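You operate a simulated robot arm through the tools that you are given. There is no shell and no other tool. Be economical: measure what you need, move in short steps, check, and stop when the job is done.

Carry out the task below with a simulated two-armed robot. There is one attempt and no reset: what you move stays moved.

Task
Tighten the tall box's nut, lock the grey coupling's collar, and put both in the pink tray.
Fine: hold each piece still while you turn. Set down upright: tall box, grey coupling.

It is judged by the outcome, as a careful person would: the job done as asked, and still so three seconds after it is handed in. It fails if anything else is knocked over, pushed out of place, dropped, spilled or broken.

Robot
Two 7-joint arms with two-finger parallel grippers on one trunk, on a base that drives. Base frame: it is fixed to the floor where the robot stands at the start and does not move with it; the origin is under the middle of the robot, x ahead of it, y to its left, z up. Lengths are in cm, angles in rad, forces in N, time in s.
The left shoulder is at the start at [7, 13.3, 120.1], the right one opposite. Places, roughly: hub of the beige motor [80, 40, 90]; hub of the silver motor [80, 20, 90]; hub of the teal motor [80, 50, 90]; pink tote [-75, 100, 25]; steel tray [-50, -175, 25]. Payload 1.57 kg a hand.
The TCP of each hand is the grasp point between the finger pads, 3 cm short of the fingertips. In the tool frame z runs along the fingers and y along their closing line. Largest opening 8 cm; finger width 1.7, thickness 1.2; the body of the gripper, 4 by 8.2 cm, starts 8 cm behind the TCP.
Orientation is told as [roll, pitch, yaw] about the base's x, y, z axes, in that order, counted from this pose: with the fingers straight down and closing along the base's y, the tool's x points along the base's -x, its y along +y and its z along -z.

Tools
- The arms move only by the tool apply_moves. It takes "left_plan", "right_plan" or both (then of equal length, played together; a hand with none holds still); each is a list of rows, each a list of 7 numbers: the opening in per cent of the stroke, from 0 (shut) to 100 (fully open), then the shift along the base's x, y, z in cm, then the turn, a rotation vector about the base's x, y, z in degrees. In form: [[grip, x, y, z, wx, wy, wz], ...]. A call has 1 to 20 rows; each row is the pose to reach, as a shift and turn from the pose commanded when the call began. A row lasts 0.2 s, in which the tool goes at most 5 cm and 0.15 rad; a call with a longer step from one row to the next is refused whole, and so is a gripper value outside its range. A pose out of reach is approached as far as the arm can. The call stops where the force on the tool passes 50 N (or 10 N more than at its start, if that is more) or the arm is blocked; 0.2 s more then pass. Each finger travels about 15.3 cm/s and halts on what it meets, pressing with about 21 N; the grip force reading is that of the motor and also rises with nothing between the fingers. The clock runs only during rows and for 0.2 s after the last one: add rows that repeat a pose to give the fingers time. The reply holds the time, the measured pose of the TCP, the force on the tool along the base axes, the opening and the grip force, in the units named above and with some noise, with the torque about the TCP (base axes, N m) and any sound that the robot's microphone picked up.
- Cameras (640 x 400 px; columns grow to the right, rows downward): "scene" is now at [12.58, -2.49, 141.22]; the picture's right is [-0.32, -0.95, 0.00], its down [-0.69, 0.24, -0.68] and it looks along [0.64, -0.22, -0.73] (base axes); focal length 214 px, centre (320, 200). "left" rides on the left gripper at [7.2, 0.7, -12.2] in its tool frame; the picture's right is [-0.09, 1.00, 0.00], its down [-0.84, -0.08, -0.54] and it looks along [-0.54, -0.05, 0.84] (tool axes); focal length 238 px, centre (320, 200). "right" rides on the right gripper at [7.2, -0.7, -12.2] in its tool frame; the picture's right is [0.09, 1.00, 0.00], its down [-0.84, 0.08, -0.54] and it looks along [-0.54, 0.05, 0.84] (tool axes); focal length 238 px, centre (320, 200).
- get_image(camera): a new picture of that camera. No time passes.
- slide_trunk(by): slides the trunk up (or, below 0, down) by that many cm; the arms and the scene camera ride with it, the base frame stays. It gives what a move gives, with no picture.
- roll_base(legs): drives the robot by 1 to 6 legs, each [ahead, left, turn to the left] in cm, cm and rad, along the robot's own axes; the way and the turn of a leg run together, so that a leg with both is an arc; at most 150 cm and 3.142 rad a leg. The arms and the cameras ride along, it lands a little off, and it stops where it bumps. It gives what a move gives.
- aim_head(pan, tilt): turns the head with the scene camera to pan (to the left, within 1.501 rad either way) and tilt (down, from -0.506 to 1.204), counted from straight ahead of the robot. It gives what a move gives.
- measure_at(camera, pixels): for up to 12 pixels [column, row] of the newest picture of that camera ("zoom" is the newest enlarged one), the place [x, y, z] in the base frame of the surface seen there, good to about 0.2 cm. No time passes.
- enlarge(camera, box): a new picture of the part [left, top, right, bottom] of that camera's present view, enlarged. No time passes.
- sign_off(): hands the job in; it is judged then, once.

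Work in short steps. Measure before you move; look again where a grasp or a placing could have gone wrong, and mend it. You have 80 turns and 78 pictures in all, those below and enlarged ones among them. Open the grippers and draw the arms clear of the work before you hand the job in, unless the task says otherwise; then end with one line.

The tools are called after "Call:" as a command line: name --argument value ..., lists and objects as JSON in quotes. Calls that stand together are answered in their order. apply_moves: Moves the arms, as the interface text tells. Its arguments: {"type":"object","properties":{"left_plan":{"type":"array","items":{"type":"array","items":{"type":"number"}}},"right_plan":{"type":"array","items":{"type":"array","items":{"type":"number"}}}},"required":[]} The other tools are called the same way: slide_trunk (by) slides the trunk up or down; roll_base (legs) drives the base; aim_head (pan, tilt) turns the head that bears the scene camera; get_image (camera) takes a picture; measure_at (camera, pixels) gives the place of the surface under pixels of a picture; enlarge (camera, box) takes an enlarged picture of a part of a camera's view; sign_off () hands the job in.

At the start:

```text
time: 0.0
left_ee_pos: [42.4, 8.81, 125.37]
left_ee_rot: [-0.001, 0.001, -0.001]
left_ft_force: [-1.0, -0.3, -0.1]
left_torque: [0.03, 0.02, -0.04]
left_opening: 7.99
left_finger_force: 0.0
right_ee_pos: [44.24, -28.32, 112.8]
right_ee_rot: [0.001, -0.001, 0.001]
right_ft_force: [0.6, -0.6, 1.2]
right_torque: [-0.03, -0.01, -0.02]
right_opening: 7.99
right_finger_force: 0.1
trunk travel left (down, up): [-77.5, 16.5]
robot x, y, heading: [0.13, -0.44, 0.001]
head pan, tilt: [-0.33, 0.824]
```

scene: 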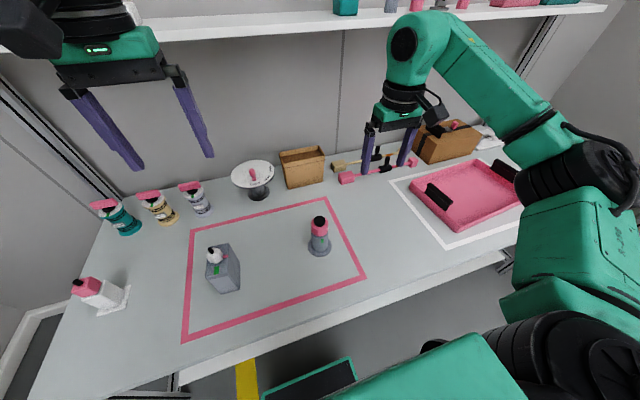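
right: 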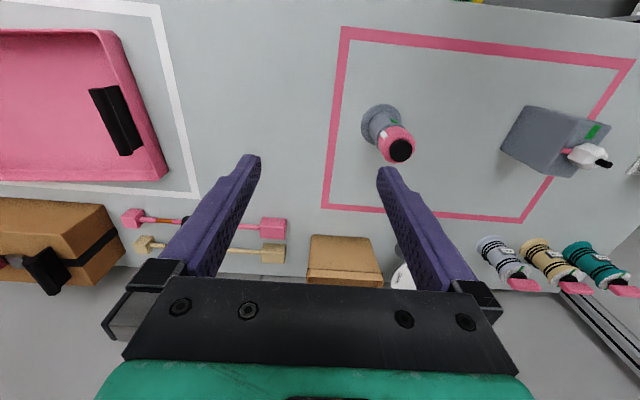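
left: 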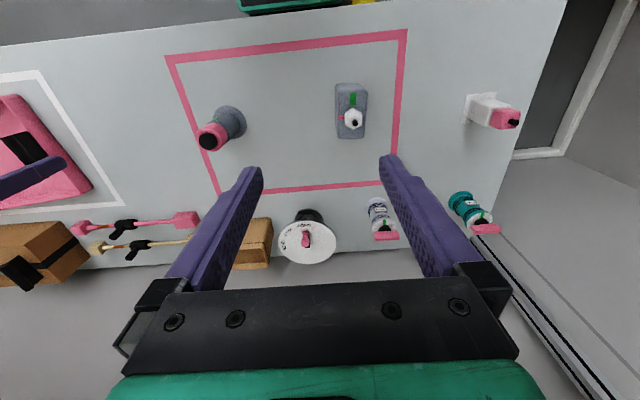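

The scene shows the tall box near (222,270), the grey coupling near (319,237), and the pink tray near (470,193). I'll zoom in on both pieces first.

Call:
enlarge --camera "scene" --box '[180, 190, 360, 310]'

Call:
measure_at --camera "scene" --pixels '[[215, 254], [209, 253], [222, 290], [241, 287], [319, 222], [319, 252], [305, 235], [470, 195], [412, 180], [510, 165], [440, 225], [270, 290]]'

```text
3.33 times, centred on (270, 250) of scene
```

zoom: 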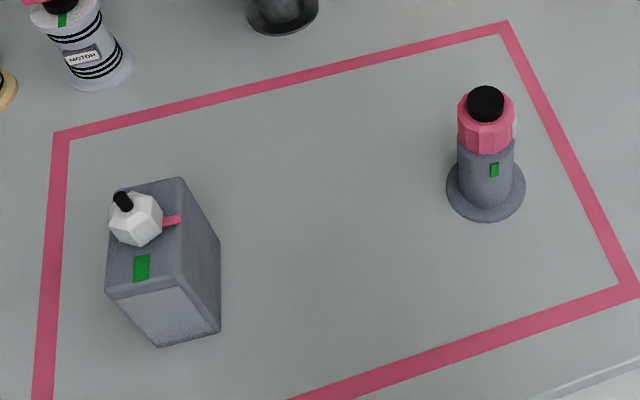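

```text
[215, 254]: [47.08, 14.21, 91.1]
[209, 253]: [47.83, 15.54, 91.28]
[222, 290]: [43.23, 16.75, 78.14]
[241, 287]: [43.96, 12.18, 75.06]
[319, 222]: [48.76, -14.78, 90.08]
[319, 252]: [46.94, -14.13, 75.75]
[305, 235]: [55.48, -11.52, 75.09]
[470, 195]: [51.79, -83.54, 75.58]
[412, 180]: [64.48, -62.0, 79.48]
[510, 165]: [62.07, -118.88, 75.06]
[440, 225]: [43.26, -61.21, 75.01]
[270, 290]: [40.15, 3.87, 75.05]
```

Next, the nut and collar through the wrist cameras, to read their marks.

Call:
enlarge --camera "left" --box '[310, 70, 400, 150]'

Call:
enlarge --camera "right" --box '[350, 90, 430, 170]'

Call:
enlarge --camera "scene" --box '[60, 150, 290, 320]'

Call:
enlarge --camera "scene" --box '[290, 200, 350, 260]'

```text
5.00 times, centred on (355, 110) of left
```

zoom: 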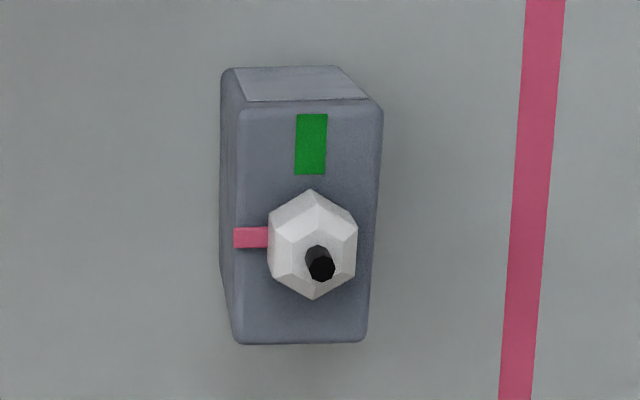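

```text
5.00 times, centred on (390, 130) of right
```

zoom: 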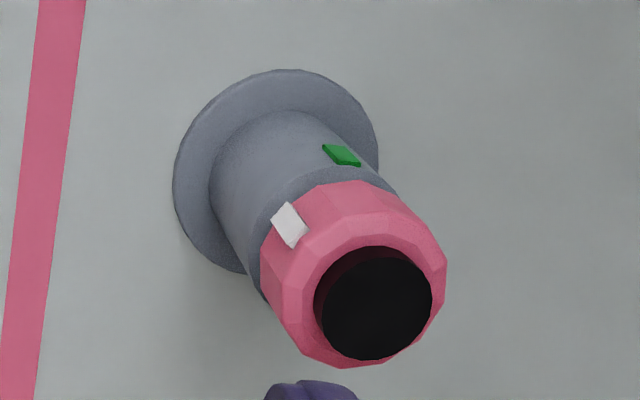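

```text
2.35 times, centred on (175, 235) of scene
```

zoom: 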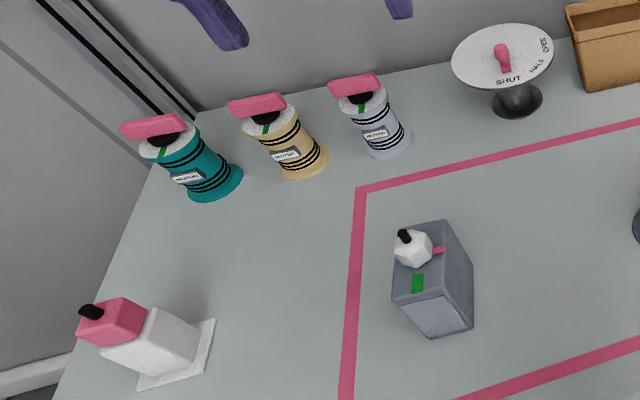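

```text
6.67 times, centred on (320, 230) of scene
```

zoom: 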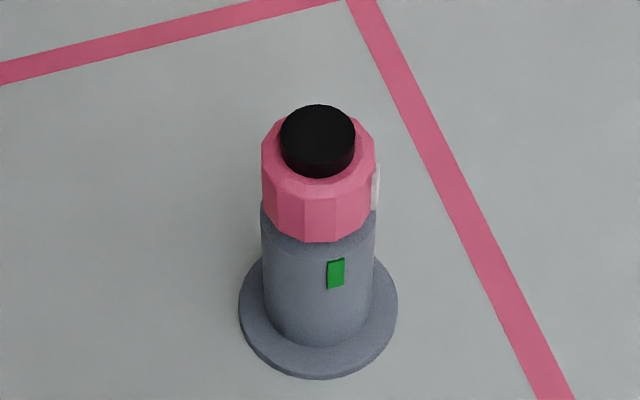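

Pointer and white lug both sit on the -y side, and the green marks are on the -x side, so each needs about 90° clockwise. I'll measure the coupling and get a zoom of the box for its dimensions.

Call:
measure_at --camera "zoom" --pixels '[[318, 120], [318, 165], [318, 230], [268, 190], [370, 185], [376, 187], [270, 250], [366, 250], [318, 330], [242, 305], [394, 305], [336, 273]]'

Call:
enlarge --camera "scene" --box '[190, 235, 260, 305]'

Call:
enlarge --camera "scene" --box '[380, 130, 560, 260]'

Call:
measure_at --camera "scene" --pixels '[[300, 320], [176, 375], [465, 255], [495, 250], [425, 195], [460, 228], [520, 205], [480, 160], [438, 195], [503, 170]]'

```text
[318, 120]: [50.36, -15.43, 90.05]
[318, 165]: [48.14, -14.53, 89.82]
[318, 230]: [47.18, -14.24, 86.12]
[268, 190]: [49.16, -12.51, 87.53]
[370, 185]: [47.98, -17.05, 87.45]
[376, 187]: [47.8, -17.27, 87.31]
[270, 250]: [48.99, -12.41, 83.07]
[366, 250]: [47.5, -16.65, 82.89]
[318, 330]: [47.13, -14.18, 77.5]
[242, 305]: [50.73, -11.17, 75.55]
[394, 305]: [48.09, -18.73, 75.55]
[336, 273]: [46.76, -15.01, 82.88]
```

```text
5.71 times, centred on (225, 270) of scene
```

zoom: 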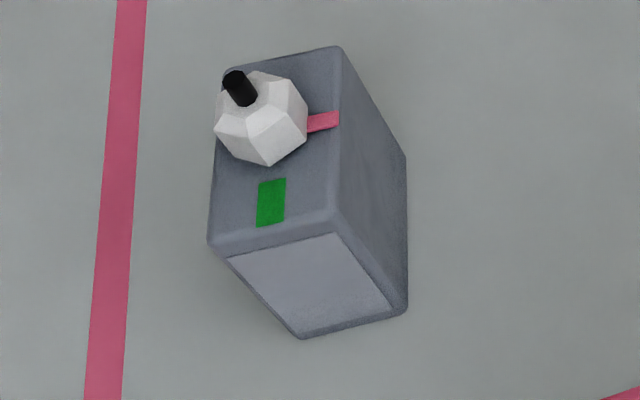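

```text
3.08 times, centred on (470, 195) of scene
```

zoom: 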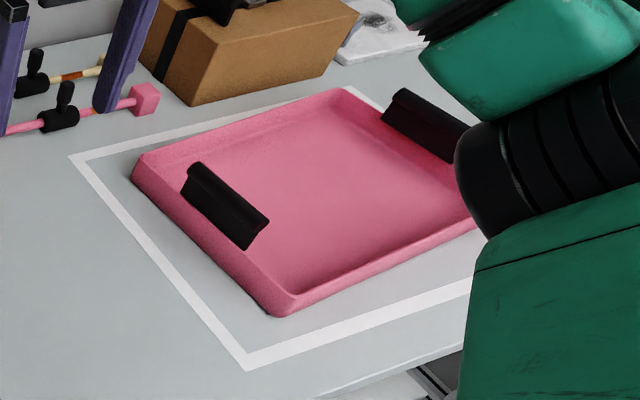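

```text
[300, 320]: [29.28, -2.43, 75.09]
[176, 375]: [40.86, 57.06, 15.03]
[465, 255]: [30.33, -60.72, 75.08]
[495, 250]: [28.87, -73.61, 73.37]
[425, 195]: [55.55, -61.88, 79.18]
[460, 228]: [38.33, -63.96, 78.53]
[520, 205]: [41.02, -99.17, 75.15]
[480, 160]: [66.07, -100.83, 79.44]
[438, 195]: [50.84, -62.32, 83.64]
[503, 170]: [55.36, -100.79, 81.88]
```

The table's front edge is at x≈28 and its top at z=75; the coupling axis is at about (49.4,-14.9). I'll measure the box and the object at the bottom of the scene picture.

Call:
enlarge --camera "scene" --box '[190, 235, 260, 305]'

Call:
measure_at --camera "zoom" --pixels '[[340, 50], [335, 222], [212, 240], [270, 205], [330, 120], [310, 122], [265, 160], [240, 88], [260, 115], [400, 160], [305, 335], [404, 305]]'

Call:
measure_at --camera "scene" --pixels '[[340, 362], [310, 380], [270, 394], [355, 368], [330, 332], [232, 352]]'

```text
5.71 times, centred on (225, 270) of scene
```

zoom: 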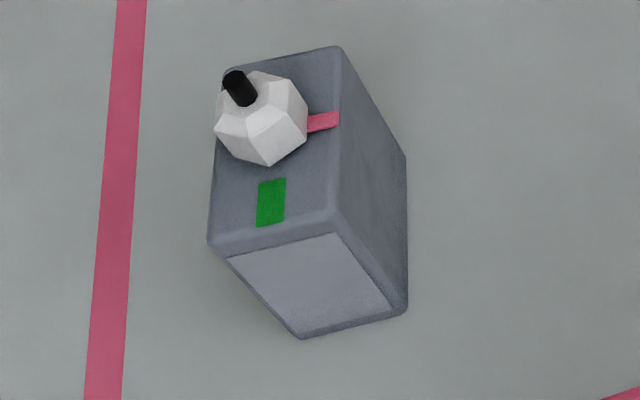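

```text
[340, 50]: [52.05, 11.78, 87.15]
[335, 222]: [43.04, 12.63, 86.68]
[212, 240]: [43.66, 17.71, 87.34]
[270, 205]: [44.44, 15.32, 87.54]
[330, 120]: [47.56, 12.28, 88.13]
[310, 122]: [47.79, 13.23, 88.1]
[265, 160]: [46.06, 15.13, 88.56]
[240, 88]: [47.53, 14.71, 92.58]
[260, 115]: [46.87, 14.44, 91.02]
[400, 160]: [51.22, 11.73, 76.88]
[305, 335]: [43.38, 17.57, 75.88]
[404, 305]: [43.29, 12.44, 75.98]
```

```text
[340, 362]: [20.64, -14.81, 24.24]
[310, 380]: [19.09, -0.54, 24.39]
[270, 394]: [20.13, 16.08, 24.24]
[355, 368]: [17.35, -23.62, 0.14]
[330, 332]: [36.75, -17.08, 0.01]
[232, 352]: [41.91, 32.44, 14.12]
```

The box spans x 43–52, y 12–17.7, with its top at 87.4, and is yawed about -6°. The nut centre is at about (47.3,14.8), z 88–91. I'll drive left and slightly ahead to centre the box between the arms while the hands are still high.

Call:
roll_base --legs '[[4, 15, 0]]'

```text
time: 1.4
left_ee_pos: [46.41, 23.4, 125.37]
left_ee_rot: [0.005, 0.0, -0.003]
left_ft_force: [0.4, -0.8, 0.7]
left_torque: [0.01, 0.01, 0.01]
left_opening: 8.0
left_finger_force: 0.1
right_ee_pos: [48.2, -13.48, 112.83]
right_ee_rot: [0.002, 0.0, -0.004]
right_ft_force: [-0.3, 1.1, -0.5]
right_torque: [0.04, 0.03, 0.02]
right_opening: 7.99
right_finger_force: 0.1
trunk travel left (down, up): [-77.5, 16.5]
robot x, y, heading: [3.78, 15.25, -0.002]
head pan, tilt: [-0.33, 0.824]
```

Now I'll tilt the left hand about 60° forward (yaw -6°) and bring it in front of the box. The right hand moves off the coupling at the same time, both still high.

Call:
apply_moves --left_plan '[[100, -1.7, -0.9, -1.5, -0.4, -7.5, -0.7], [100, -3.4, -1.8, -3, -0.8, -15, -1.36], [100, -5, -2.8, -5, -1.2, -22.5, -2.04], [100, -6.7, -3.7, -7, -1.57, -30, -2.72], [100, -8.4, -4.6, -9, -2, -37.5, -3.4], [100, -10, -5.5, -11, -2.4, -45, -4.1], [100, -11.7, -6.5, -13, -2.8, -52.5, -4.8], [100, -13.4, -7.4, -14.4, -3.14, -59.95, -5.44], [100, -13.4, -7.4, -14.4, -3.14, -59.95, -5.44]]' --right_plan '[[100, 0, 1.4, 0.8, 0, 0, 0], [100, 0, 2.8, 1.6, 0, 0, 0], [100, 0, 4.2, 2.4, 0, 0, 0], [100, 0, 5.6, 3.2, 0, 0, 0], [100, 0, 7, 4, 0, 0, 0], [100, 0, 8.4, 4.8, 0, 0, 0], [100, 0, 9.8, 5.4, 0, 0, 0], [100, 0, 11, 6, 0, 0, 0], [100, 0, 11, 6, 0, 0, 0]]'

```text
time: 3.4
left_ee_pos: [39.9, 9.0, 111.75]
left_ee_rot: [-0.042, -1.057, -0.006]
left_ft_force: [0.2, 0.2, 0.4]
left_torque: [-0.03, -0.03, -0.01]
left_opening: 7.99
left_finger_force: 0.1
left hand out of reach, approached as far as the arm can: row 5, 6, 7, 8, 9
right_ee_pos: [48.23, -2.32, 118.81]
right_ee_rot: [0.001, -0.001, -0.001]
right_ft_force: [0.1, 0.1, 0.1]
right_torque: [-0.02, -0.02, 0.0]
right_opening: 8.02
right_finger_force: 0.0
trunk travel left (down, up): [-77.5, 16.5]
robot x, y, heading: [4.22, 15.05, 0.0]
head pan, tilt: [-0.33, 0.824]
```

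The left hand was too close to fold in at that tilt; it stopped at (39.9,9.0,111.8). I'll back the base up 13 cm so the arm has room, then lower the trunk.

Call:
roll_base --legs '[[-13, 0, 0]]'

Call:
slide_trunk --by -20

```text
time: 4.7
left_ee_pos: [26.81, 9.13, 111.31]
left_ee_rot: [-0.021, -1.054, -0.02]
left_ft_force: [-0.7, 0.3, -0.6]
left_torque: [-0.01, -0.02, 0.01]
left_opening: 7.99
left_finger_force: 0.1
right_ee_pos: [35.37, -2.29, 118.67]
right_ee_rot: [-0.001, 0.002, 0.0]
right_ft_force: [0.7, -0.3, 0.8]
right_torque: [0.01, 0.01, 0.0]
right_opening: 8.01
right_finger_force: 0.1
trunk travel left (down, up): [-77.5, 16.5]
robot x, y, heading: [-8.96, 15.06, 0.004]
head pan, tilt: [-0.33, 0.824]
```

```text
time: 6.9
left_ee_pos: [26.63, 9.18, 91.58]
left_ee_rot: [-0.021, -1.058, -0.015]
left_ft_force: [-0.3, 0.3, -0.3]
left_torque: [0.0, -0.03, 0.0]
left_opening: 8.02
left_finger_force: 0.1
right_ee_pos: [35.06, -2.31, 98.85]
right_ee_rot: [0.0, -0.001, 0.002]
right_ft_force: [0.4, -0.1, -0.5]
right_torque: [-0.03, 0.01, 0.0]
right_opening: 7.99
right_finger_force: 0.0
trunk travel left (down, up): [-57.5, 36.5]
robot x, y, heading: [-9.13, 15.31, 0.001]
head pan, tilt: [-0.33, 0.824]
```

I'll test with a small left move to find out which commanded pose the shifts count from.

Call:
apply_moves --left_plan '[[100, 2, 1, 0, 0, 0, 0], [100, 4, 2, 0, 0, 0, 0], [100, 4, 2, 0, 0, 0, 0]]'

```text
time: 7.7
left_ee_pos: [30.71, 11.08, 91.42]
left_ee_rot: [-0.019, -1.055, -0.021]
left_ft_force: [0.4, 0.1, 0.1]
left_torque: [0.0, -0.01, -0.03]
left_opening: 7.99
left_finger_force: 0.0
right_ee_pos: [35.18, -2.26, 98.81]
right_ee_rot: [0.0, 0.0, 0.001]
right_ft_force: [0.2, -0.1, -0.2]
right_torque: [-0.02, 0.01, -0.02]
right_opening: 8.02
right_finger_force: 0.0
trunk travel left (down, up): [-57.5, 36.5]
robot x, y, heading: [-9.45, 15.17, 0.002]
head pan, tilt: [-0.33, 0.824]
```

Shifts count from the measured pose. I'll move left to the pre-grasp in front of the box at about (37,15.6,86), then check the view.

Call:
apply_moves --left_plan '[[100, 2, 1.5, -1.8, 0, 0, -1.6], [100, 4, 3, -3.6, 0, 0, -3.2], [100, 6.3, 4.5, -5.4, 0, 0, -4.8], [100, 6.3, 4.5, -5.4, 0, 0, -4.8]]'

Call:
get_image --camera "left"

Call:
aim_head --pan 0 --tilt 0.75

Call:
get_image --camera "scene"

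```text
time: 8.7
left_ee_pos: [37.01, 15.41, 85.85]
left_ee_rot: [-0.017, -1.058, -0.105]
left_ft_force: [0.7, 0.1, 0.4]
left_torque: [0.01, -0.02, -0.01]
left_opening: 7.97
left_finger_force: 0.0
right_ee_pos: [35.22, -2.15, 98.9]
right_ee_rot: [0.0, -0.002, 0.001]
right_ft_force: [0.2, 0.0, -0.7]
right_torque: [-0.02, 0.0, 0.01]
right_opening: 8.01
right_finger_force: 0.0
trunk travel left (down, up): [-57.5, 36.5]
robot x, y, heading: [-9.43, 15.18, 0.001]
head pan, tilt: [-0.33, 0.824]
```

```text
66 pictures are left
```

left: 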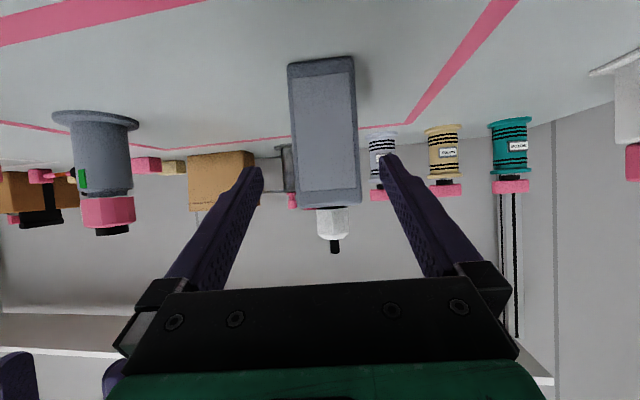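

```text
time: 9.5
left_ee_pos: [36.98, 15.55, 85.9]
left_ee_rot: [-0.019, -1.056, -0.104]
left_ft_force: [-0.2, -0.2, 0.0]
left_torque: [0.0, -0.01, 0.02]
left_opening: 8.0
left_finger_force: 0.1
right_ee_pos: [35.16, -2.27, 98.87]
right_ee_rot: [0.001, 0.0, -0.001]
right_ft_force: [0.7, 0.8, 0.3]
right_torque: [0.0, 0.02, -0.01]
right_opening: 7.98
right_finger_force: 0.0
trunk travel left (down, up): [-57.5, 36.5]
robot x, y, heading: [-9.3, 15.07, 0.001]
head pan, tilt: [0.0, 0.75]
```

```text
65 pictures are left
```

scene: 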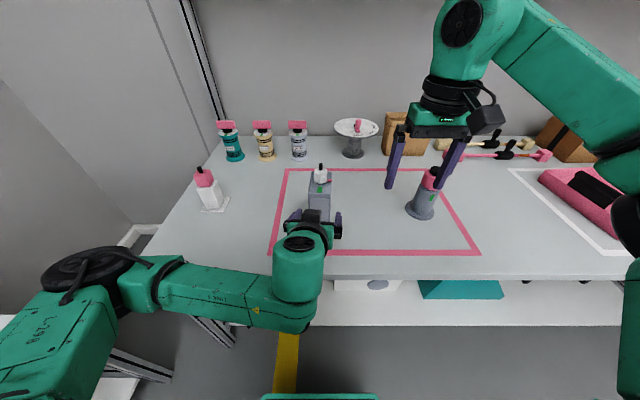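

The box is centred between the left fingers. I'll advance along the tool axis to about (46.3,14.6,81), fingers still open.

Call:
apply_moves --left_plan '[[100, 2.4, -0.2, -1.25, 0, 0, 0], [100, 4.8, -0.4, -2.5, 0, 0, 0], [100, 7.0, -0.6, -3.75, 0, 0, 0], [100, 9.3, -0.85, -4.9, 0, 0, 0], [100, 9.3, -0.85, -4.9, 0, 0, 0]]'

Call:
get_image --camera "left"

```text
time: 10.7
left_ee_pos: [46.28, 15.0, 81.12]
left_ee_rot: [-0.02, -1.055, -0.102]
left_ft_force: [-0.3, 0.2, 0.0]
left_torque: [0.03, 0.02, -0.01]
left_opening: 8.0
left_finger_force: 0.1
right_ee_pos: [35.06, -2.17, 98.9]
right_ee_rot: [0.001, 0.0, 0.002]
right_ft_force: [0.1, -0.5, 0.1]
right_torque: [0.0, -0.01, -0.03]
right_opening: 7.99
right_finger_force: 0.1
trunk travel left (down, up): [-57.5, 36.5]
robot x, y, heading: [-9.11, 14.84, 0.002]
head pan, tilt: [0.0, 0.75]
```

```text
64 pictures are left
```

left: 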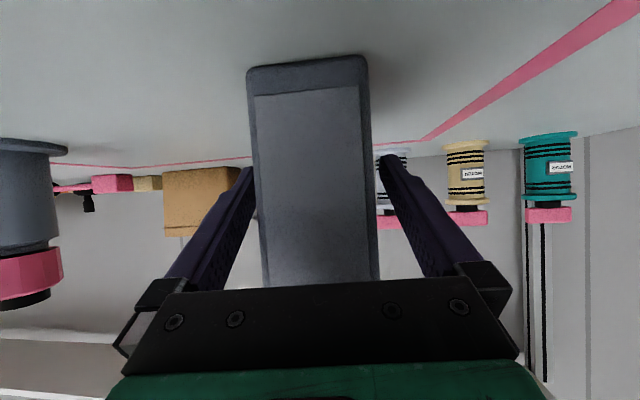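

The box is about 0.4 cm toward -y of the finger centre, so I'll shift that way and close gently.

Call:
apply_moves --left_plan '[[100, 0, -0.4, 0, 0, 0, 0], [85, 0, -0.4, 0, 0, 0, 0], [75, 0, -0.4, 0, 0, 0, 0], [68, 0, -0.4, 0, 0, 0, 0], [60, 0, -0.4, 0, 0, 0, 0], [50, 0, -0.4, 0, 0, 0, 0], [50, 0, -0.4, 0, 0, 0, 0]]'

Call:
get_image --camera "left"

Call:
enlarge --camera "scene" --box '[270, 140, 370, 220]'

```text
time: 12.3
left_ee_pos: [46.23, 14.5, 81.17]
left_ee_rot: [-0.018, -1.056, -0.104]
left_ft_force: [0.4, 1.1, 0.0]
left_torque: [0.06, -0.09, 0.03]
left_opening: 5.78
left_finger_force: 20.7
right_ee_pos: [35.25, -2.28, 99.01]
right_ee_rot: [0.001, 0.001, 0.0]
right_ft_force: [0.1, 0.3, -0.2]
right_torque: [-0.04, 0.05, 0.0]
right_opening: 8.0
right_finger_force: 0.0
trunk travel left (down, up): [-57.5, 36.5]
robot x, y, heading: [-9.03, 14.98, 0.007]
head pan, tilt: [0.0, 0.75]
```

```text
63 pictures are left
```

left: 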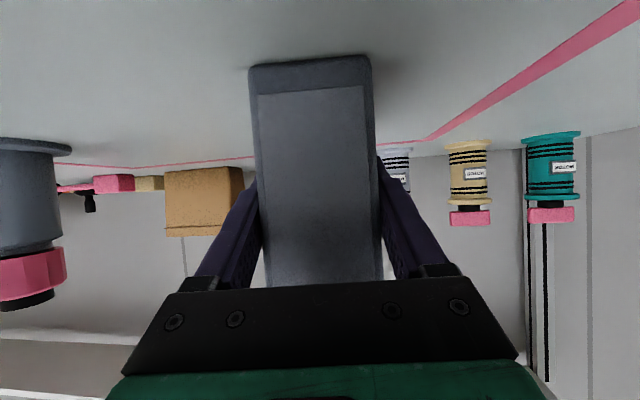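

```text
5.00 times, centred on (320, 180) of scene
```

zoom: 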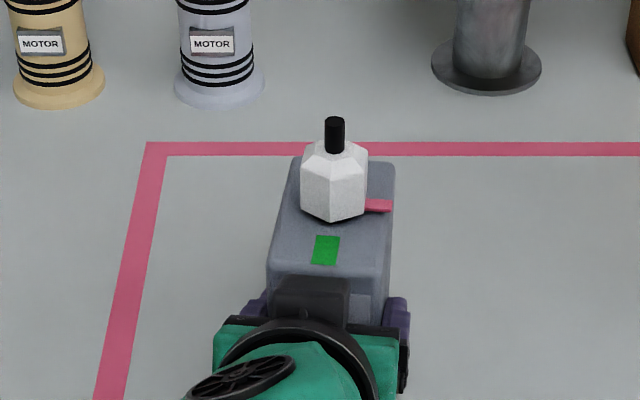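

The box is gripped (opening 5.78, 20.7 N). I'll measure the nut for the right hand's approach.

Call:
measure_at --camera "zoom" --pixels '[[335, 125], [335, 145], [320, 160], [306, 185], [362, 185], [332, 195], [332, 216], [380, 206], [326, 250], [370, 180]]'

```text
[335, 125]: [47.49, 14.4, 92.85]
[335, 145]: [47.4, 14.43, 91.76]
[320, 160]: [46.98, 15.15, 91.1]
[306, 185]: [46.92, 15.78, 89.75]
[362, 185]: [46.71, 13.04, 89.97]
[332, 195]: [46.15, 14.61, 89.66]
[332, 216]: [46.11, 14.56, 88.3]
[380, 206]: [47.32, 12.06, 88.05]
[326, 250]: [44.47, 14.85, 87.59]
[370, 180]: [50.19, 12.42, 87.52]
```

The nut axis is at about (47.8,14.4), with flats at ±y (yaw -6°) and its top at 91. I'll hover the right hand above it at yaw +54° on a pair of flats, so the 90° clockwise turn is centred on its range.

Call:
apply_moves --right_plan '[[100, 3, 0, 0.5, 0, 0, 7], [100, 6, 0, 1, 0, 0, 14], [100, 9, 0.5, 1.5, 0, 0, 21], [100, 12.6, 2, 2, 0, 0, 28], [80, 12.6, 5, 2, 0, 0, 35], [70, 12.6, 8, 2, 0, 0, 42], [65, 12.6, 11, 2, 0, 0, 48], [65, 12.6, 14, 2, 0, 0, 54], [65, 12.6, 16.6, 2, 0, 0, 54], [65, 12.6, 16.6, 2, 0, 0, 54]]'

Call:
get_image --camera "right"

```text
time: 14.5
left_ee_pos: [46.13, 14.49, 81.0]
left_ee_rot: [-0.018, -1.058, -0.106]
left_ft_force: [-0.7, 0.4, 3.0]
left_torque: [0.16, 0.18, 0.0]
left_opening: 5.8
left_finger_force: 21.1
right_ee_pos: [31.23, 14.16, 98.23]
right_ee_rot: [-0.002, -0.004, 0.939]
right_ft_force: [22.2, 1.6, 14.2]
right_torque: [0.16, -0.25, -0.27]
right_opening: 3.65
right_finger_force: 0.1
right hand out of reach, approached as far as the arm can: row 3, 4, 5, 6, 7, 8, 9, 10
trunk travel left (down, up): [-57.5, 36.5]
robot x, y, heading: [-9.2, 15.36, 0.007]
head pan, tilt: [0.0, 0.75]
```

```text
61 pictures are left
```

right: 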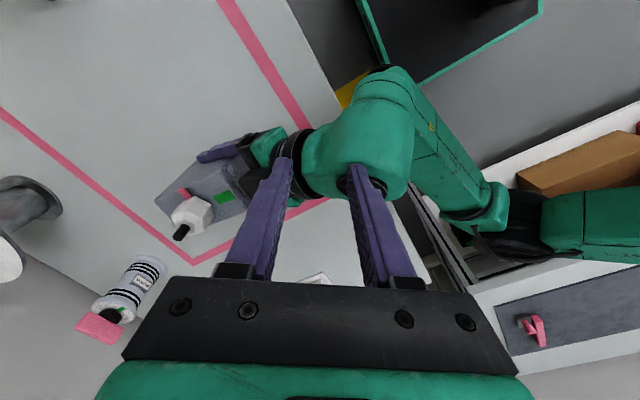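

The right hand ran out of reach and touched the left wrist, so the base must stand closer with the trunk a bit higher. First I'll back the right hand off and check that the box hasn't shifted.

Call:
apply_moves --right_plan '[[65, -2, -0.5, 1.5, 0, 0, 0], [65, -2, -2, 4, 0, 0, 0], [65, -2, -6, 5, 0, 0, -8], [65, -1, -11, 5, 0, 0, -16], [65, 0, -16, 5, 0, 0, -24], [65, 0, -20, 5, 0, 0, -30], [65, 0, -20, 5, 0, 0, -30]]'

Call:
enlarge --camera "scene" --box '[220, 120, 420, 260]'

```text
refused: row 4 steps farther than a row can; nothing moved
```

```text
2.86 times, centred on (320, 190) of scene
```

zoom: 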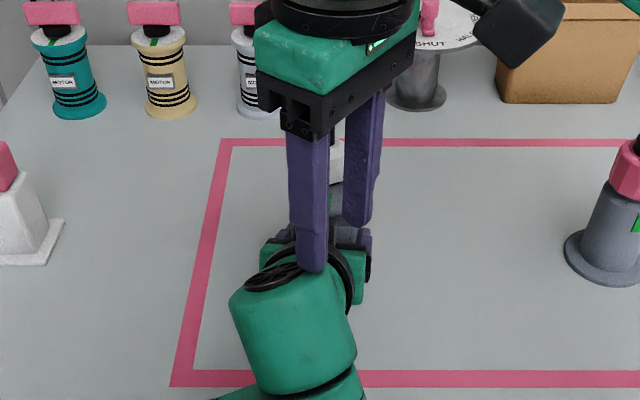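

The call was refused because a step was too long, so I'm re-sending it with smaller steps.

Call:
apply_moves --right_plan '[[65, -1.5, -0.5, 1.5, 0, 0, 0], [65, -1.5, -2, 4, 0, 0, 0], [65, -1.5, -6, 5, 0, 0, -7], [65, -1.5, -10, 5, 0, 0, -14], [65, -1, -14, 5, 0, 0, -21], [65, 0, -18, 5, 0, 0, -28], [65, 0, -20, 5, 0, 0, -34], [65, 0, -20, 5, 0, 0, -34]]'

Call:
enlarge --camera "scene" --box '[270, 140, 370, 220]'

```text
time: 16.3
left_ee_pos: [46.31, 14.53, 81.03]
left_ee_rot: [-0.021, -1.056, -0.102]
left_ft_force: [0.1, -0.6, 1.0]
left_torque: [-0.04, -0.08, -0.01]
left_opening: 5.79
left_finger_force: 20.5
right_ee_pos: [31.65, -5.85, 102.87]
right_ee_rot: [0.001, 0.0, 0.347]
right_ft_force: [0.9, -0.4, 0.3]
right_torque: [0.01, 0.01, -0.01]
right_opening: 5.18
right_finger_force: 0.1
right hand out of reach, approached as far as the arm can: row 2
trunk travel left (down, up): [-57.5, 36.5]
robot x, y, heading: [-9.12, 15.09, 0.005]
head pan, tilt: [0.0, 0.75]
```

```text
5.00 times, centred on (320, 180) of scene
```

zoom: 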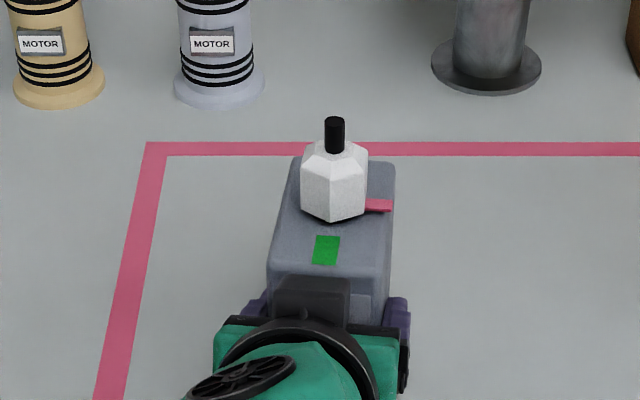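

The box is undisturbed. I'll release with the left hand and retract it along its tool axis, with the right hand holding still.

Call:
apply_moves --left_plan '[[60, 0, 0, 0, 0, 0, 0], [80, 0, 0, 0, 0, 0, 0], [100, 0, 0, 0, 0, 0, 0], [100, -2.5, 0.25, 1.4, 0, 0, 0], [100, -6, 0.6, 3.5, 0, 0, 0], [100, -10, 1, 5.5, 0, 0, 0], [100, -14, 1, 7.5, 0, 0, 0], [100, -18, 1, 9.5, 0, 0, 0], [100, -18, 1, 9.5, 0, 0, 0]]'

Call:
roll_base --legs '[[11, 7.5, 0]]'

Call:
slide_trunk --by 5

```text
time: 18.3
left_ee_pos: [28.54, 15.33, 90.53]
left_ee_rot: [-0.021, -1.057, -0.102]
left_ft_force: [0.7, -0.1, -0.8]
left_torque: [0.0, -0.02, -0.03]
left_opening: 7.99
left_finger_force: 0.1
right_ee_pos: [31.75, -5.79, 102.75]
right_ee_rot: [0.0, 0.002, 0.349]
right_ft_force: [0.6, 0.0, 0.5]
right_torque: [0.03, 0.06, 0.01]
right_opening: 5.21
right_finger_force: 0.1
trunk travel left (down, up): [-57.5, 36.5]
robot x, y, heading: [-9.57, 15.02, 0.001]
head pan, tilt: [0.0, 0.75]
```

```text
time: 19.6
left_ee_pos: [39.45, 23.09, 90.47]
left_ee_rot: [-0.021, -1.057, -0.103]
left_ft_force: [0.4, 0.2, -1.1]
left_torque: [0.02, 0.03, -0.01]
left_opening: 8.0
left_finger_force: 0.0
right_ee_pos: [42.83, 1.8, 102.87]
right_ee_rot: [-0.001, 0.001, 0.35]
right_ft_force: [1.0, 1.1, 0.8]
right_torque: [-0.02, -0.02, 0.02]
right_opening: 5.2
right_finger_force: 0.1
trunk travel left (down, up): [-57.5, 36.5]
robot x, y, heading: [1.78, 22.68, 0.006]
head pan, tilt: [0.0, 0.75]
```

```text
time: 20.5
left_ee_pos: [39.51, 23.03, 95.56]
left_ee_rot: [-0.02, -1.056, -0.102]
left_ft_force: [0.0, 0.0, -0.2]
left_torque: [-0.03, 0.01, -0.01]
left_opening: 7.97
left_finger_force: 0.0
right_ee_pos: [42.87, 1.77, 108.07]
right_ee_rot: [0.0, 0.0, 0.351]
right_ft_force: [0.3, -0.4, 0.9]
right_torque: [0.0, -0.01, 0.0]
right_opening: 5.18
right_finger_force: 0.0
trunk travel left (down, up): [-62.5, 31.5]
robot x, y, heading: [1.69, 22.63, 0.005]
head pan, tilt: [0.0, 0.75]
```

I'll check that the right hand reaches the nut hover, (47.8,14.4,98) at yaw +54°.

Call:
apply_moves --right_plan '[[65, 1, 2.5, 0, 0, 0, 7], [65, 2, 5, 0, 0, 0, 14], [65, 3, 7.5, -1, 0, 0, 21], [65, 4, 10, -3, 0, 0, 28], [65, 4.9, 12.6, -6, 0, 0, 34], [65, 4.9, 12.6, -10, 0, 0, 34], [65, 4.9, 12.6, -10, 0, 0, 34]]'

Call:
get_image --camera "right"

```text
time: 22.0
left_ee_pos: [39.45, 22.94, 94.78]
left_ee_rot: [0.018, -1.033, -0.138]
left_ft_force: [0.7, -1.3, -4.0]
left_torque: [0.17, -0.07, 0.06]
left_opening: 8.0
left_finger_force: 0.1
right_ee_pos: [41.56, 16.69, 99.22]
right_ee_rot: [0.0, -0.016, 0.937]
right_ft_force: [-1.7, 0.8, 4.6]
right_torque: [0.09, 0.16, 0.0]
right_opening: 5.26
right_finger_force: 0.1
right hand out of reach, approached as far as the arm can: row 2, 3, 4, 5, 6, 7
trunk travel left (down, up): [-62.5, 31.5]
robot x, y, heading: [1.91, 22.84, 0.004]
head pan, tilt: [0.0, 0.75]
stopped in row 7 (left hand): the force on the tool passed its limit (the readings are from after the stop); the commanded pose is now the measured one
```

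```text
58 pictures are left
```

right: 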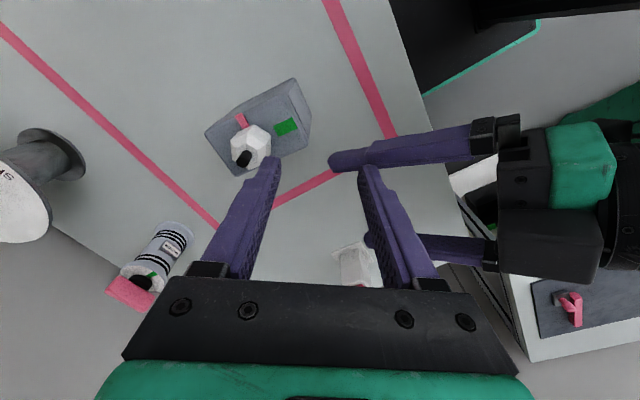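

Reach is still short and the hands touched lightly. I'll raise the right hand and move it away first, then drive 6 cm closer.

Call:
apply_moves --right_plan '[[65, 0, -1, 2, 0, 0, 0], [65, 0, -4, 4, 0, 0, 0], [65, 0, -8, 5, 0, 0, 0], [65, 0, -12, 5, 0, 0, 0], [65, 0, -15, 5, 0, 0, 0], [65, 0, -15, 5, 0, 0, 0]]'

Call:
apply_moves --left_plan '[[100, -1, 2, 2, 0, 0, 0], [100, -2, 4, 4, 0, 0, 0], [100, -3, 6, 5, 0, 0, 0], [100, -3, 6, 5, 0, 0, 0]]'

Call:
roll_base --legs '[[6, 0, 0]]'

```text
time: 23.4
left_ee_pos: [39.36, 22.96, 94.73]
left_ee_rot: [0.016, -1.035, -0.135]
left_ft_force: [-1.0, 1.7, -0.3]
left_torque: [0.0, 0.02, 0.01]
left_opening: 8.01
left_finger_force: 0.0
right_ee_pos: [35.67, 8.96, 102.61]
right_ee_rot: [0.001, -0.015, 0.933]
right_ft_force: [-0.2, 0.8, 0.3]
right_torque: [0.04, -0.04, 0.01]
right_opening: 5.19
right_finger_force: 0.1
right hand out of reach, approached as far as the arm can: row 1, 2, 3, 4, 5, 6
trunk travel left (down, up): [-62.5, 31.5]
robot x, y, heading: [1.87, 22.97, 0.006]
head pan, tilt: [0.0, 0.75]
```

```text
time: 24.1
left_ee_pos: [40.32, 37.82, 94.62]
left_ee_rot: [0.434, -0.932, -0.177]
left_ft_force: [0.4, 0.6, -0.1]
left_torque: [-0.03, -0.01, -0.02]
left_opening: 7.99
left_finger_force: 0.1
left hand out of reach, approached as far as the arm can: row 2, 3
right_ee_pos: [35.72, 9.1, 102.3]
right_ee_rot: [0.0, -0.014, 0.932]
right_ft_force: [0.3, 0.7, 0.0]
right_torque: [0.0, 0.03, 0.0]
right_opening: 5.2
right_finger_force: 0.1
trunk travel left (down, up): [-62.5, 31.5]
robot x, y, heading: [1.83, 22.53, 0.002]
head pan, tilt: [0.0, 0.75]
stopped in row 3 (left hand): the arm was blocked; the commanded pose is now the measured one
```

```text
time: 25.1
left_ee_pos: [46.21, 37.77, 94.66]
left_ee_rot: [0.434, -0.931, -0.176]
left_ft_force: [-0.3, 0.0, -1.0]
left_torque: [-0.02, 0.0, 0.02]
left_opening: 7.97
left_finger_force: 0.0
right_ee_pos: [41.72, 9.04, 102.36]
right_ee_rot: [-0.001, -0.016, 0.932]
right_ft_force: [0.5, 0.0, -0.7]
right_torque: [-0.02, 0.01, -0.02]
right_opening: 5.23
right_finger_force: 0.1
trunk travel left (down, up): [-62.5, 31.5]
robot x, y, heading: [7.95, 23.28, 0.005]
head pan, tilt: [0.0, 0.75]
```

The left hand swung aside to y≈38 with a roll. I'll check the surroundings before going on.

Call:
aim_head --pan 0.2 --tilt 0.85

Call:
get_image --camera "scene"

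```text
time: 25.8
left_ee_pos: [46.39, 37.79, 94.67]
left_ee_rot: [0.433, -0.932, -0.178]
left_ft_force: [0.3, 0.5, 0.4]
left_torque: [0.03, 0.01, -0.03]
left_opening: 7.99
left_finger_force: 0.0
right_ee_pos: [41.73, 9.01, 102.51]
right_ee_rot: [0.0, -0.016, 0.935]
right_ft_force: [0.2, -0.1, -0.2]
right_torque: [0.07, -0.02, 0.0]
right_opening: 5.23
right_finger_force: 0.1
trunk travel left (down, up): [-62.5, 31.5]
robot x, y, heading: [7.92, 23.07, 0.002]
head pan, tilt: [0.201, 0.85]
```

```text
57 pictures are left
```

scene: 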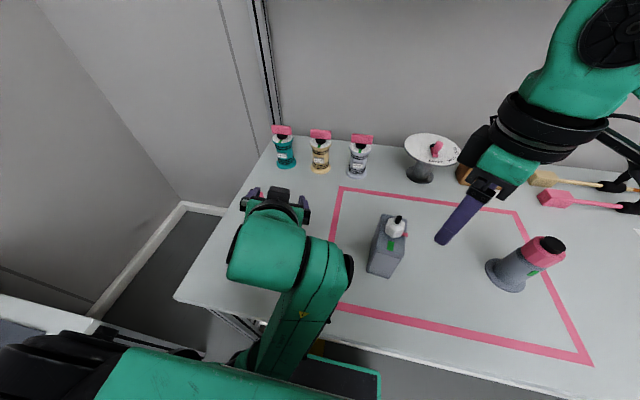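

The white dispenser is hidden behind the left hand (pink at ~(262,197)). I'll check it with the left camera before moving.

Call:
get_image --camera "left"

Call:
enlarge --camera "scene" --box '[220, 160, 340, 240]'

```text
56 pictures are left
```

left: 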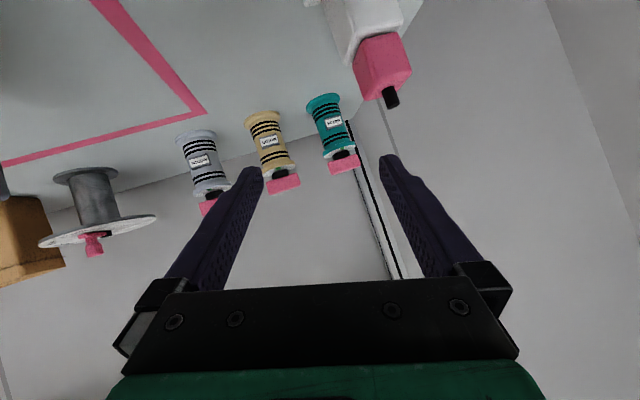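

```text
5.00 times, centred on (280, 200) of scene
```

zoom: 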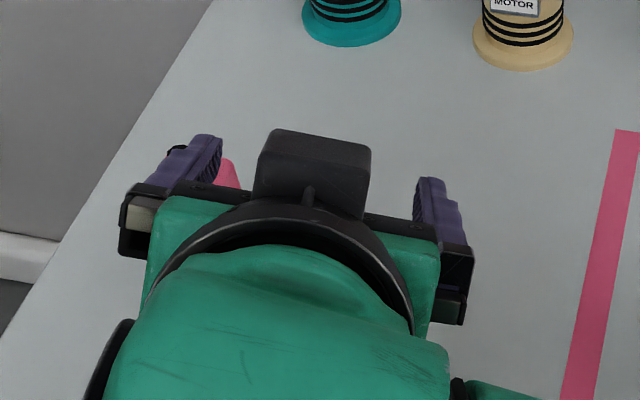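

Call:
measure_at --camera "left" --pixels '[[392, 97], [382, 65], [365, 15], [400, 75], [365, 85]]'

```text
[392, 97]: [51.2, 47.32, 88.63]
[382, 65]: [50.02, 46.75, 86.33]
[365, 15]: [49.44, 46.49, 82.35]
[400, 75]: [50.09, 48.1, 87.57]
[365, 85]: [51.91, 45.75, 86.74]
```

The dispenser at (50,47) hasn't moved; my initial-picture estimate was (50.3,46.3). I'll clear the right hand to its side at yaw 0 and restore the left hand's orientation while bringing it over and above the box.

Call:
apply_moves --right_plan '[[65, 0, -3, 1, 0, 0, -7], [65, 0, -6, 2, 0, 0, -14], [65, 0, -9, 2, 0, 0, -21], [65, 0, -12, 2, 0, 0, -28], [65, 0, -15, 2, 0, 0, -35], [65, 0, -17, 2, 0, 0, -42], [65, 0, -17, 2, 0, 0, -48], [65, 0, -17, 2, 0, 0, -53], [65, 0, -17, 2, 0, 0, -53]]' --left_plan '[[100, -1, 0, 2, 0, 0, 0], [100, -2, -2, 3, -3.6, -1.1, -4.1], [100, -2, -5, 3, -7.2, -2.2, -8.3], [100, -2, -8, 3, -10.8, -3.4, -12.5], [100, -2, -11, 3, -14.4, -4.5, -16.6], [100, -2, -14, 3, -14.4, -4.5, -16.6], [100, -2, -18, 3, -14.4, -4.5, -16.6], [100, -2, -22, 3, -14.4, -4.5, -16.6], [100, -2, -22, 3, -14.4, -4.5, -16.6]]'

Call:
get_image --camera "scene"

```text
time: 26.3
left_ee_pos: [45.41, 41.03, 96.03]
left_ee_rot: [0.775, -0.874, -0.395]
left_ft_force: [-0.7, 0.7, -0.7]
left_torque: [0.0, -0.01, -0.01]
left_opening: 8.01
left_finger_force: 0.0
left hand out of reach, approached as far as the arm can: row 2
right_ee_pos: [41.5, 4.84, 103.78]
right_ee_rot: [0.0, -0.015, 0.769]
right_ft_force: [-0.1, 0.5, 0.3]
right_torque: [0.0, 0.04, -0.01]
right_opening: 5.17
right_finger_force: 0.1
trunk travel left (down, up): [-62.5, 31.5]
robot x, y, heading: [7.64, 22.96, -0.0]
head pan, tilt: [0.201, 0.85]
stopped in row 2 (left hand): the arm was blocked; the commanded pose is now the measured one
```

```text
54 pictures are left
```

scene: 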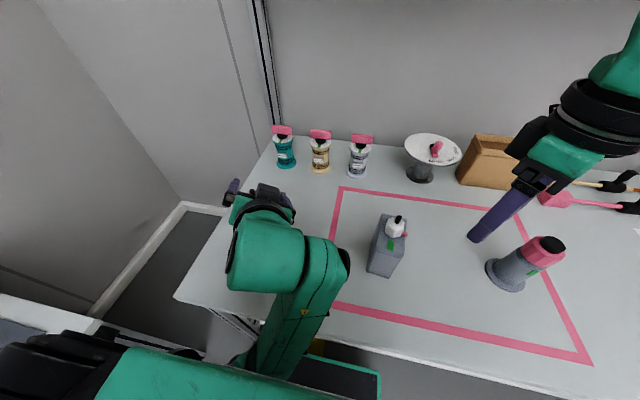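

The left arm is blocked; its forearm passes next to the table edge near pixel (300,330). I'll measure the forearm there.

Call:
measure_at --camera "scene" --pixels '[[300, 330], [280, 370], [310, 295], [320, 250], [250, 355], [150, 370], [265, 240], [345, 310], [200, 300]]'

Call:
aim_head --pan 0.5 --tilt 1.2

Call:
get_image --camera "scene"

```text
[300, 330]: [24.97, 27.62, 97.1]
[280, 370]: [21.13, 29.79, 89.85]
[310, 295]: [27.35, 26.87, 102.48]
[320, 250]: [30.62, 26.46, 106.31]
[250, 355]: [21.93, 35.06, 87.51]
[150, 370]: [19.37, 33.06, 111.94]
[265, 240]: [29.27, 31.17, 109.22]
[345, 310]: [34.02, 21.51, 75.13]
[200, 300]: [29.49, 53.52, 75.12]
```

```text
time: 27.1
left_ee_pos: [45.44, 41.14, 96.24]
left_ee_rot: [0.775, -0.874, -0.391]
left_ft_force: [-0.3, 0.4, -0.2]
left_torque: [0.0, 0.01, -0.01]
left_opening: 8.01
left_finger_force: 0.0
right_ee_pos: [41.64, 5.02, 103.71]
right_ee_rot: [-0.002, -0.016, 0.77]
right_ft_force: [0.1, 0.0, -0.8]
right_torque: [-0.01, 0.01, 0.02]
right_opening: 5.22
right_finger_force: 0.1
trunk travel left (down, up): [-62.5, 31.5]
robot x, y, heading: [7.75, 22.82, -0.002]
head pan, tilt: [0.499, 1.201]
```

```text
53 pictures are left
```

scene: 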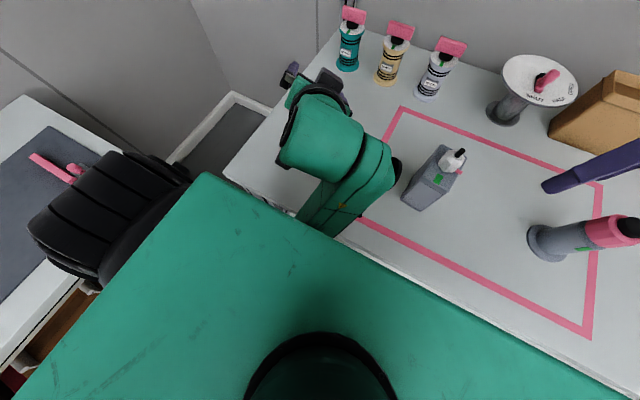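

I'll measure the arm links to understand how it folds.

Call:
measure_at --camera "scene" --pixels '[[110, 170], [60, 230], [150, 280], [205, 200], [320, 370], [320, 210], [330, 140], [395, 165], [380, 190], [300, 100], [320, 75], [130, 230]]'

Call:
aim_head --pan -0.6 --tilt 0.6

Call:
get_image --camera "scene"

```text
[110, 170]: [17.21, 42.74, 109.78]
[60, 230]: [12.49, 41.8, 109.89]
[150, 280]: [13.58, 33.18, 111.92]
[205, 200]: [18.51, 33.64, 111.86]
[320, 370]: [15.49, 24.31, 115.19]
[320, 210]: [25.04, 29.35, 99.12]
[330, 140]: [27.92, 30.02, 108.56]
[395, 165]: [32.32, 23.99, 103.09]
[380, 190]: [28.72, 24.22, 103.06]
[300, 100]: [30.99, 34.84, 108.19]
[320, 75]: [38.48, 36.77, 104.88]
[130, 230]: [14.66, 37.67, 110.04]
```

```text
time: 28.5
left_ee_pos: [45.47, 41.08, 96.28]
left_ee_rot: [0.774, -0.876, -0.393]
left_ft_force: [-0.5, 0.1, 1.1]
left_torque: [-0.01, 0.02, 0.0]
left_opening: 8.01
left_finger_force: 0.0
right_ee_pos: [41.64, 4.87, 103.73]
right_ee_rot: [-0.001, -0.015, 0.77]
right_ft_force: [0.4, 0.6, -0.3]
right_torque: [-0.02, -0.01, -0.01]
right_opening: 5.18
right_finger_force: 0.0
trunk travel left (down, up): [-62.5, 31.5]
robot x, y, heading: [7.51, 22.51, 0.001]
head pan, tilt: [-0.6, 0.6]
```

```text
52 pictures are left
```

scene: 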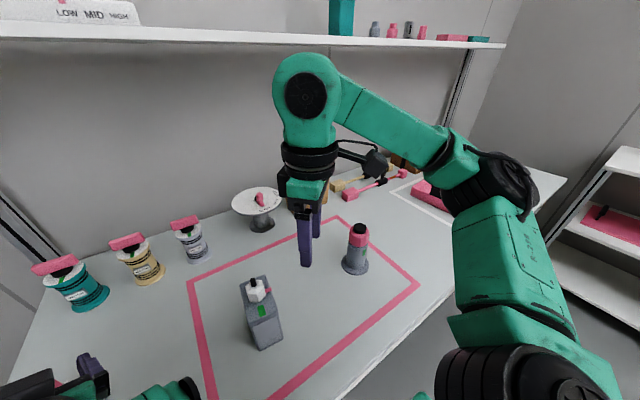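

The right arm isn't stretched, so the limit isn't plain distance. I'll measure its elbow and wrist.

Call:
measure_at --camera "scene" --pixels '[[305, 95], [305, 60], [300, 150], [340, 100], [440, 145], [455, 165], [500, 180], [500, 240], [520, 360], [390, 105]]'

```text
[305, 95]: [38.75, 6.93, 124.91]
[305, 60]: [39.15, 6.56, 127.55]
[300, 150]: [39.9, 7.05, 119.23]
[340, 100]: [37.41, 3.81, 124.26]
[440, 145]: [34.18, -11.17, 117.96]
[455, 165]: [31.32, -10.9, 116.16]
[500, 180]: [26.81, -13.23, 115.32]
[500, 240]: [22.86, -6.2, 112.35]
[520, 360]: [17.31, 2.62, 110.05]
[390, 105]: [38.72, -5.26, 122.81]
```

Yaw near +54° seems to be the right hand's limit, and the left forearm is jammed against the trunk from standing too close. I'll back up 8 cm to free it; the left hand moves away from the dispenser as it goes.

Call:
roll_base --legs '[[-8, 0, 0]]'

Call:
apply_moves --left_plan '[[100, 2, 0, 0.5, 0, 0, 0], [100, 4, -2, 1, -5.3, -0.6, -4], [100, 6, -5, 2, -10.6, -1.1, -8.1], [100, 8, -8, 3, -16, -1.7, -12.2], [100, 8.8, -11, 3, -21.3, -2.2, -16.2], [100, 8.8, -14, 3, -26.6, -2.8, -20.3], [100, 8.8, -14, 3, -26.6, -2.8, -20.3]]'

```text
time: 29.5
left_ee_pos: [37.38, 41.11, 96.28]
left_ee_rot: [0.772, -0.874, -0.39]
left_ft_force: [-0.2, 0.3, -0.4]
left_torque: [-0.01, 0.01, 0.02]
left_opening: 8.0
left_finger_force: 0.0
right_ee_pos: [33.61, 4.88, 103.73]
right_ee_rot: [-0.002, -0.015, 0.768]
right_ft_force: [-0.3, 0.6, 0.4]
right_torque: [0.02, -0.02, -0.03]
right_opening: 5.18
right_finger_force: 0.0
trunk travel left (down, up): [-62.5, 31.5]
robot x, y, heading: [-0.44, 23.01, 0.002]
head pan, tilt: [-0.6, 0.6]
```

```text
time: 30.3
left_ee_pos: [42.22, 40.16, 96.28]
left_ee_rot: [0.851, -0.836, -0.531]
left_ft_force: [0.8, 0.1, 0.5]
left_torque: [-0.01, -0.01, 0.02]
left_opening: 7.96
left_finger_force: 0.1
right_ee_pos: [33.71, 4.83, 103.67]
right_ee_rot: [-0.001, -0.016, 0.771]
right_ft_force: [-0.7, 0.4, -0.5]
right_torque: [0.02, -0.03, 0.0]
right_opening: 5.23
right_finger_force: 0.1
trunk travel left (down, up): [-62.5, 31.5]
robot x, y, heading: [-0.08, 22.56, 0.004]
head pan, tilt: [-0.6, 0.6]
stopped in row 3 (left hand): the arm was blocked; the commanded pose is now the measured one
```

Still blocked by the folded arm. I'll back off a further 12 cm and unfold the left arm by pushing forward and up without turning.

Call:
roll_base --legs '[[-12, 0, 0]]'

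Call:
apply_moves --left_plan '[[100, 2, 0, 1, 0, 0, 0], [100, 5, 0, 2, 0, 0, 0], [100, 8, 0, 3, 0, 0, 0], [100, 11, 0, 4, 0, 0, 0], [100, 11, 0, 4, 0, 0, 0]]'

Call:
aim_head --pan 0.5 --tilt 0.9

Call:
get_image --camera "scene"

```text
time: 31.5
left_ee_pos: [30.17, 39.82, 96.26]
left_ee_rot: [0.849, -0.836, -0.532]
left_ft_force: [-0.9, -0.3, 0.4]
left_torque: [0.02, 0.01, -0.01]
left_opening: 8.01
left_finger_force: 0.1
right_ee_pos: [21.5, 4.89, 103.76]
right_ee_rot: [0.0, -0.015, 0.77]
right_ft_force: [-0.2, 0.6, -0.5]
right_torque: [0.01, -0.02, 0.01]
right_opening: 5.22
right_finger_force: 0.1
trunk travel left (down, up): [-62.5, 31.5]
robot x, y, heading: [-12.35, 22.4, 0.006]
head pan, tilt: [-0.6, 0.6]
```

```text
time: 32.7
left_ee_pos: [41.22, 42.24, 100.05]
left_ee_rot: [0.947, -0.798, -0.561]
left_ft_force: [-1.2, 0.1, -0.4]
left_torque: [-0.02, 0.01, -0.03]
left_opening: 8.01
left_finger_force: 0.1
right_ee_pos: [21.37, 4.73, 103.7]
right_ee_rot: [-0.002, -0.017, 0.77]
right_ft_force: [-0.5, 0.1, 1.3]
right_torque: [0.03, -0.03, -0.02]
right_opening: 5.2
right_finger_force: 0.1
trunk travel left (down, up): [-62.5, 31.5]
robot x, y, heading: [-12.31, 22.49, 0.003]
head pan, tilt: [-0.6, 0.6]
```

```text
time: 34.0
left_ee_pos: [41.29, 42.3, 100.21]
left_ee_rot: [0.944, -0.8, -0.563]
left_ft_force: [0.2, -0.6, 0.1]
left_torque: [-0.01, 0.03, 0.0]
left_opening: 8.0
left_finger_force: 0.1
right_ee_pos: [21.36, 4.72, 103.71]
right_ee_rot: [-0.001, -0.014, 0.769]
right_ft_force: [-0.4, -0.5, -0.3]
right_torque: [-0.05, 0.01, 0.01]
right_opening: 5.21
right_finger_force: 0.1
trunk travel left (down, up): [-62.5, 31.5]
robot x, y, heading: [-12.19, 22.53, 0.001]
head pan, tilt: [0.499, 0.901]
```

```text
51 pictures are left
```

scene: 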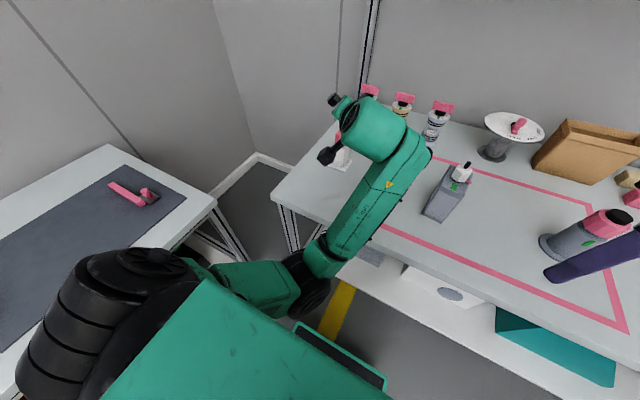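

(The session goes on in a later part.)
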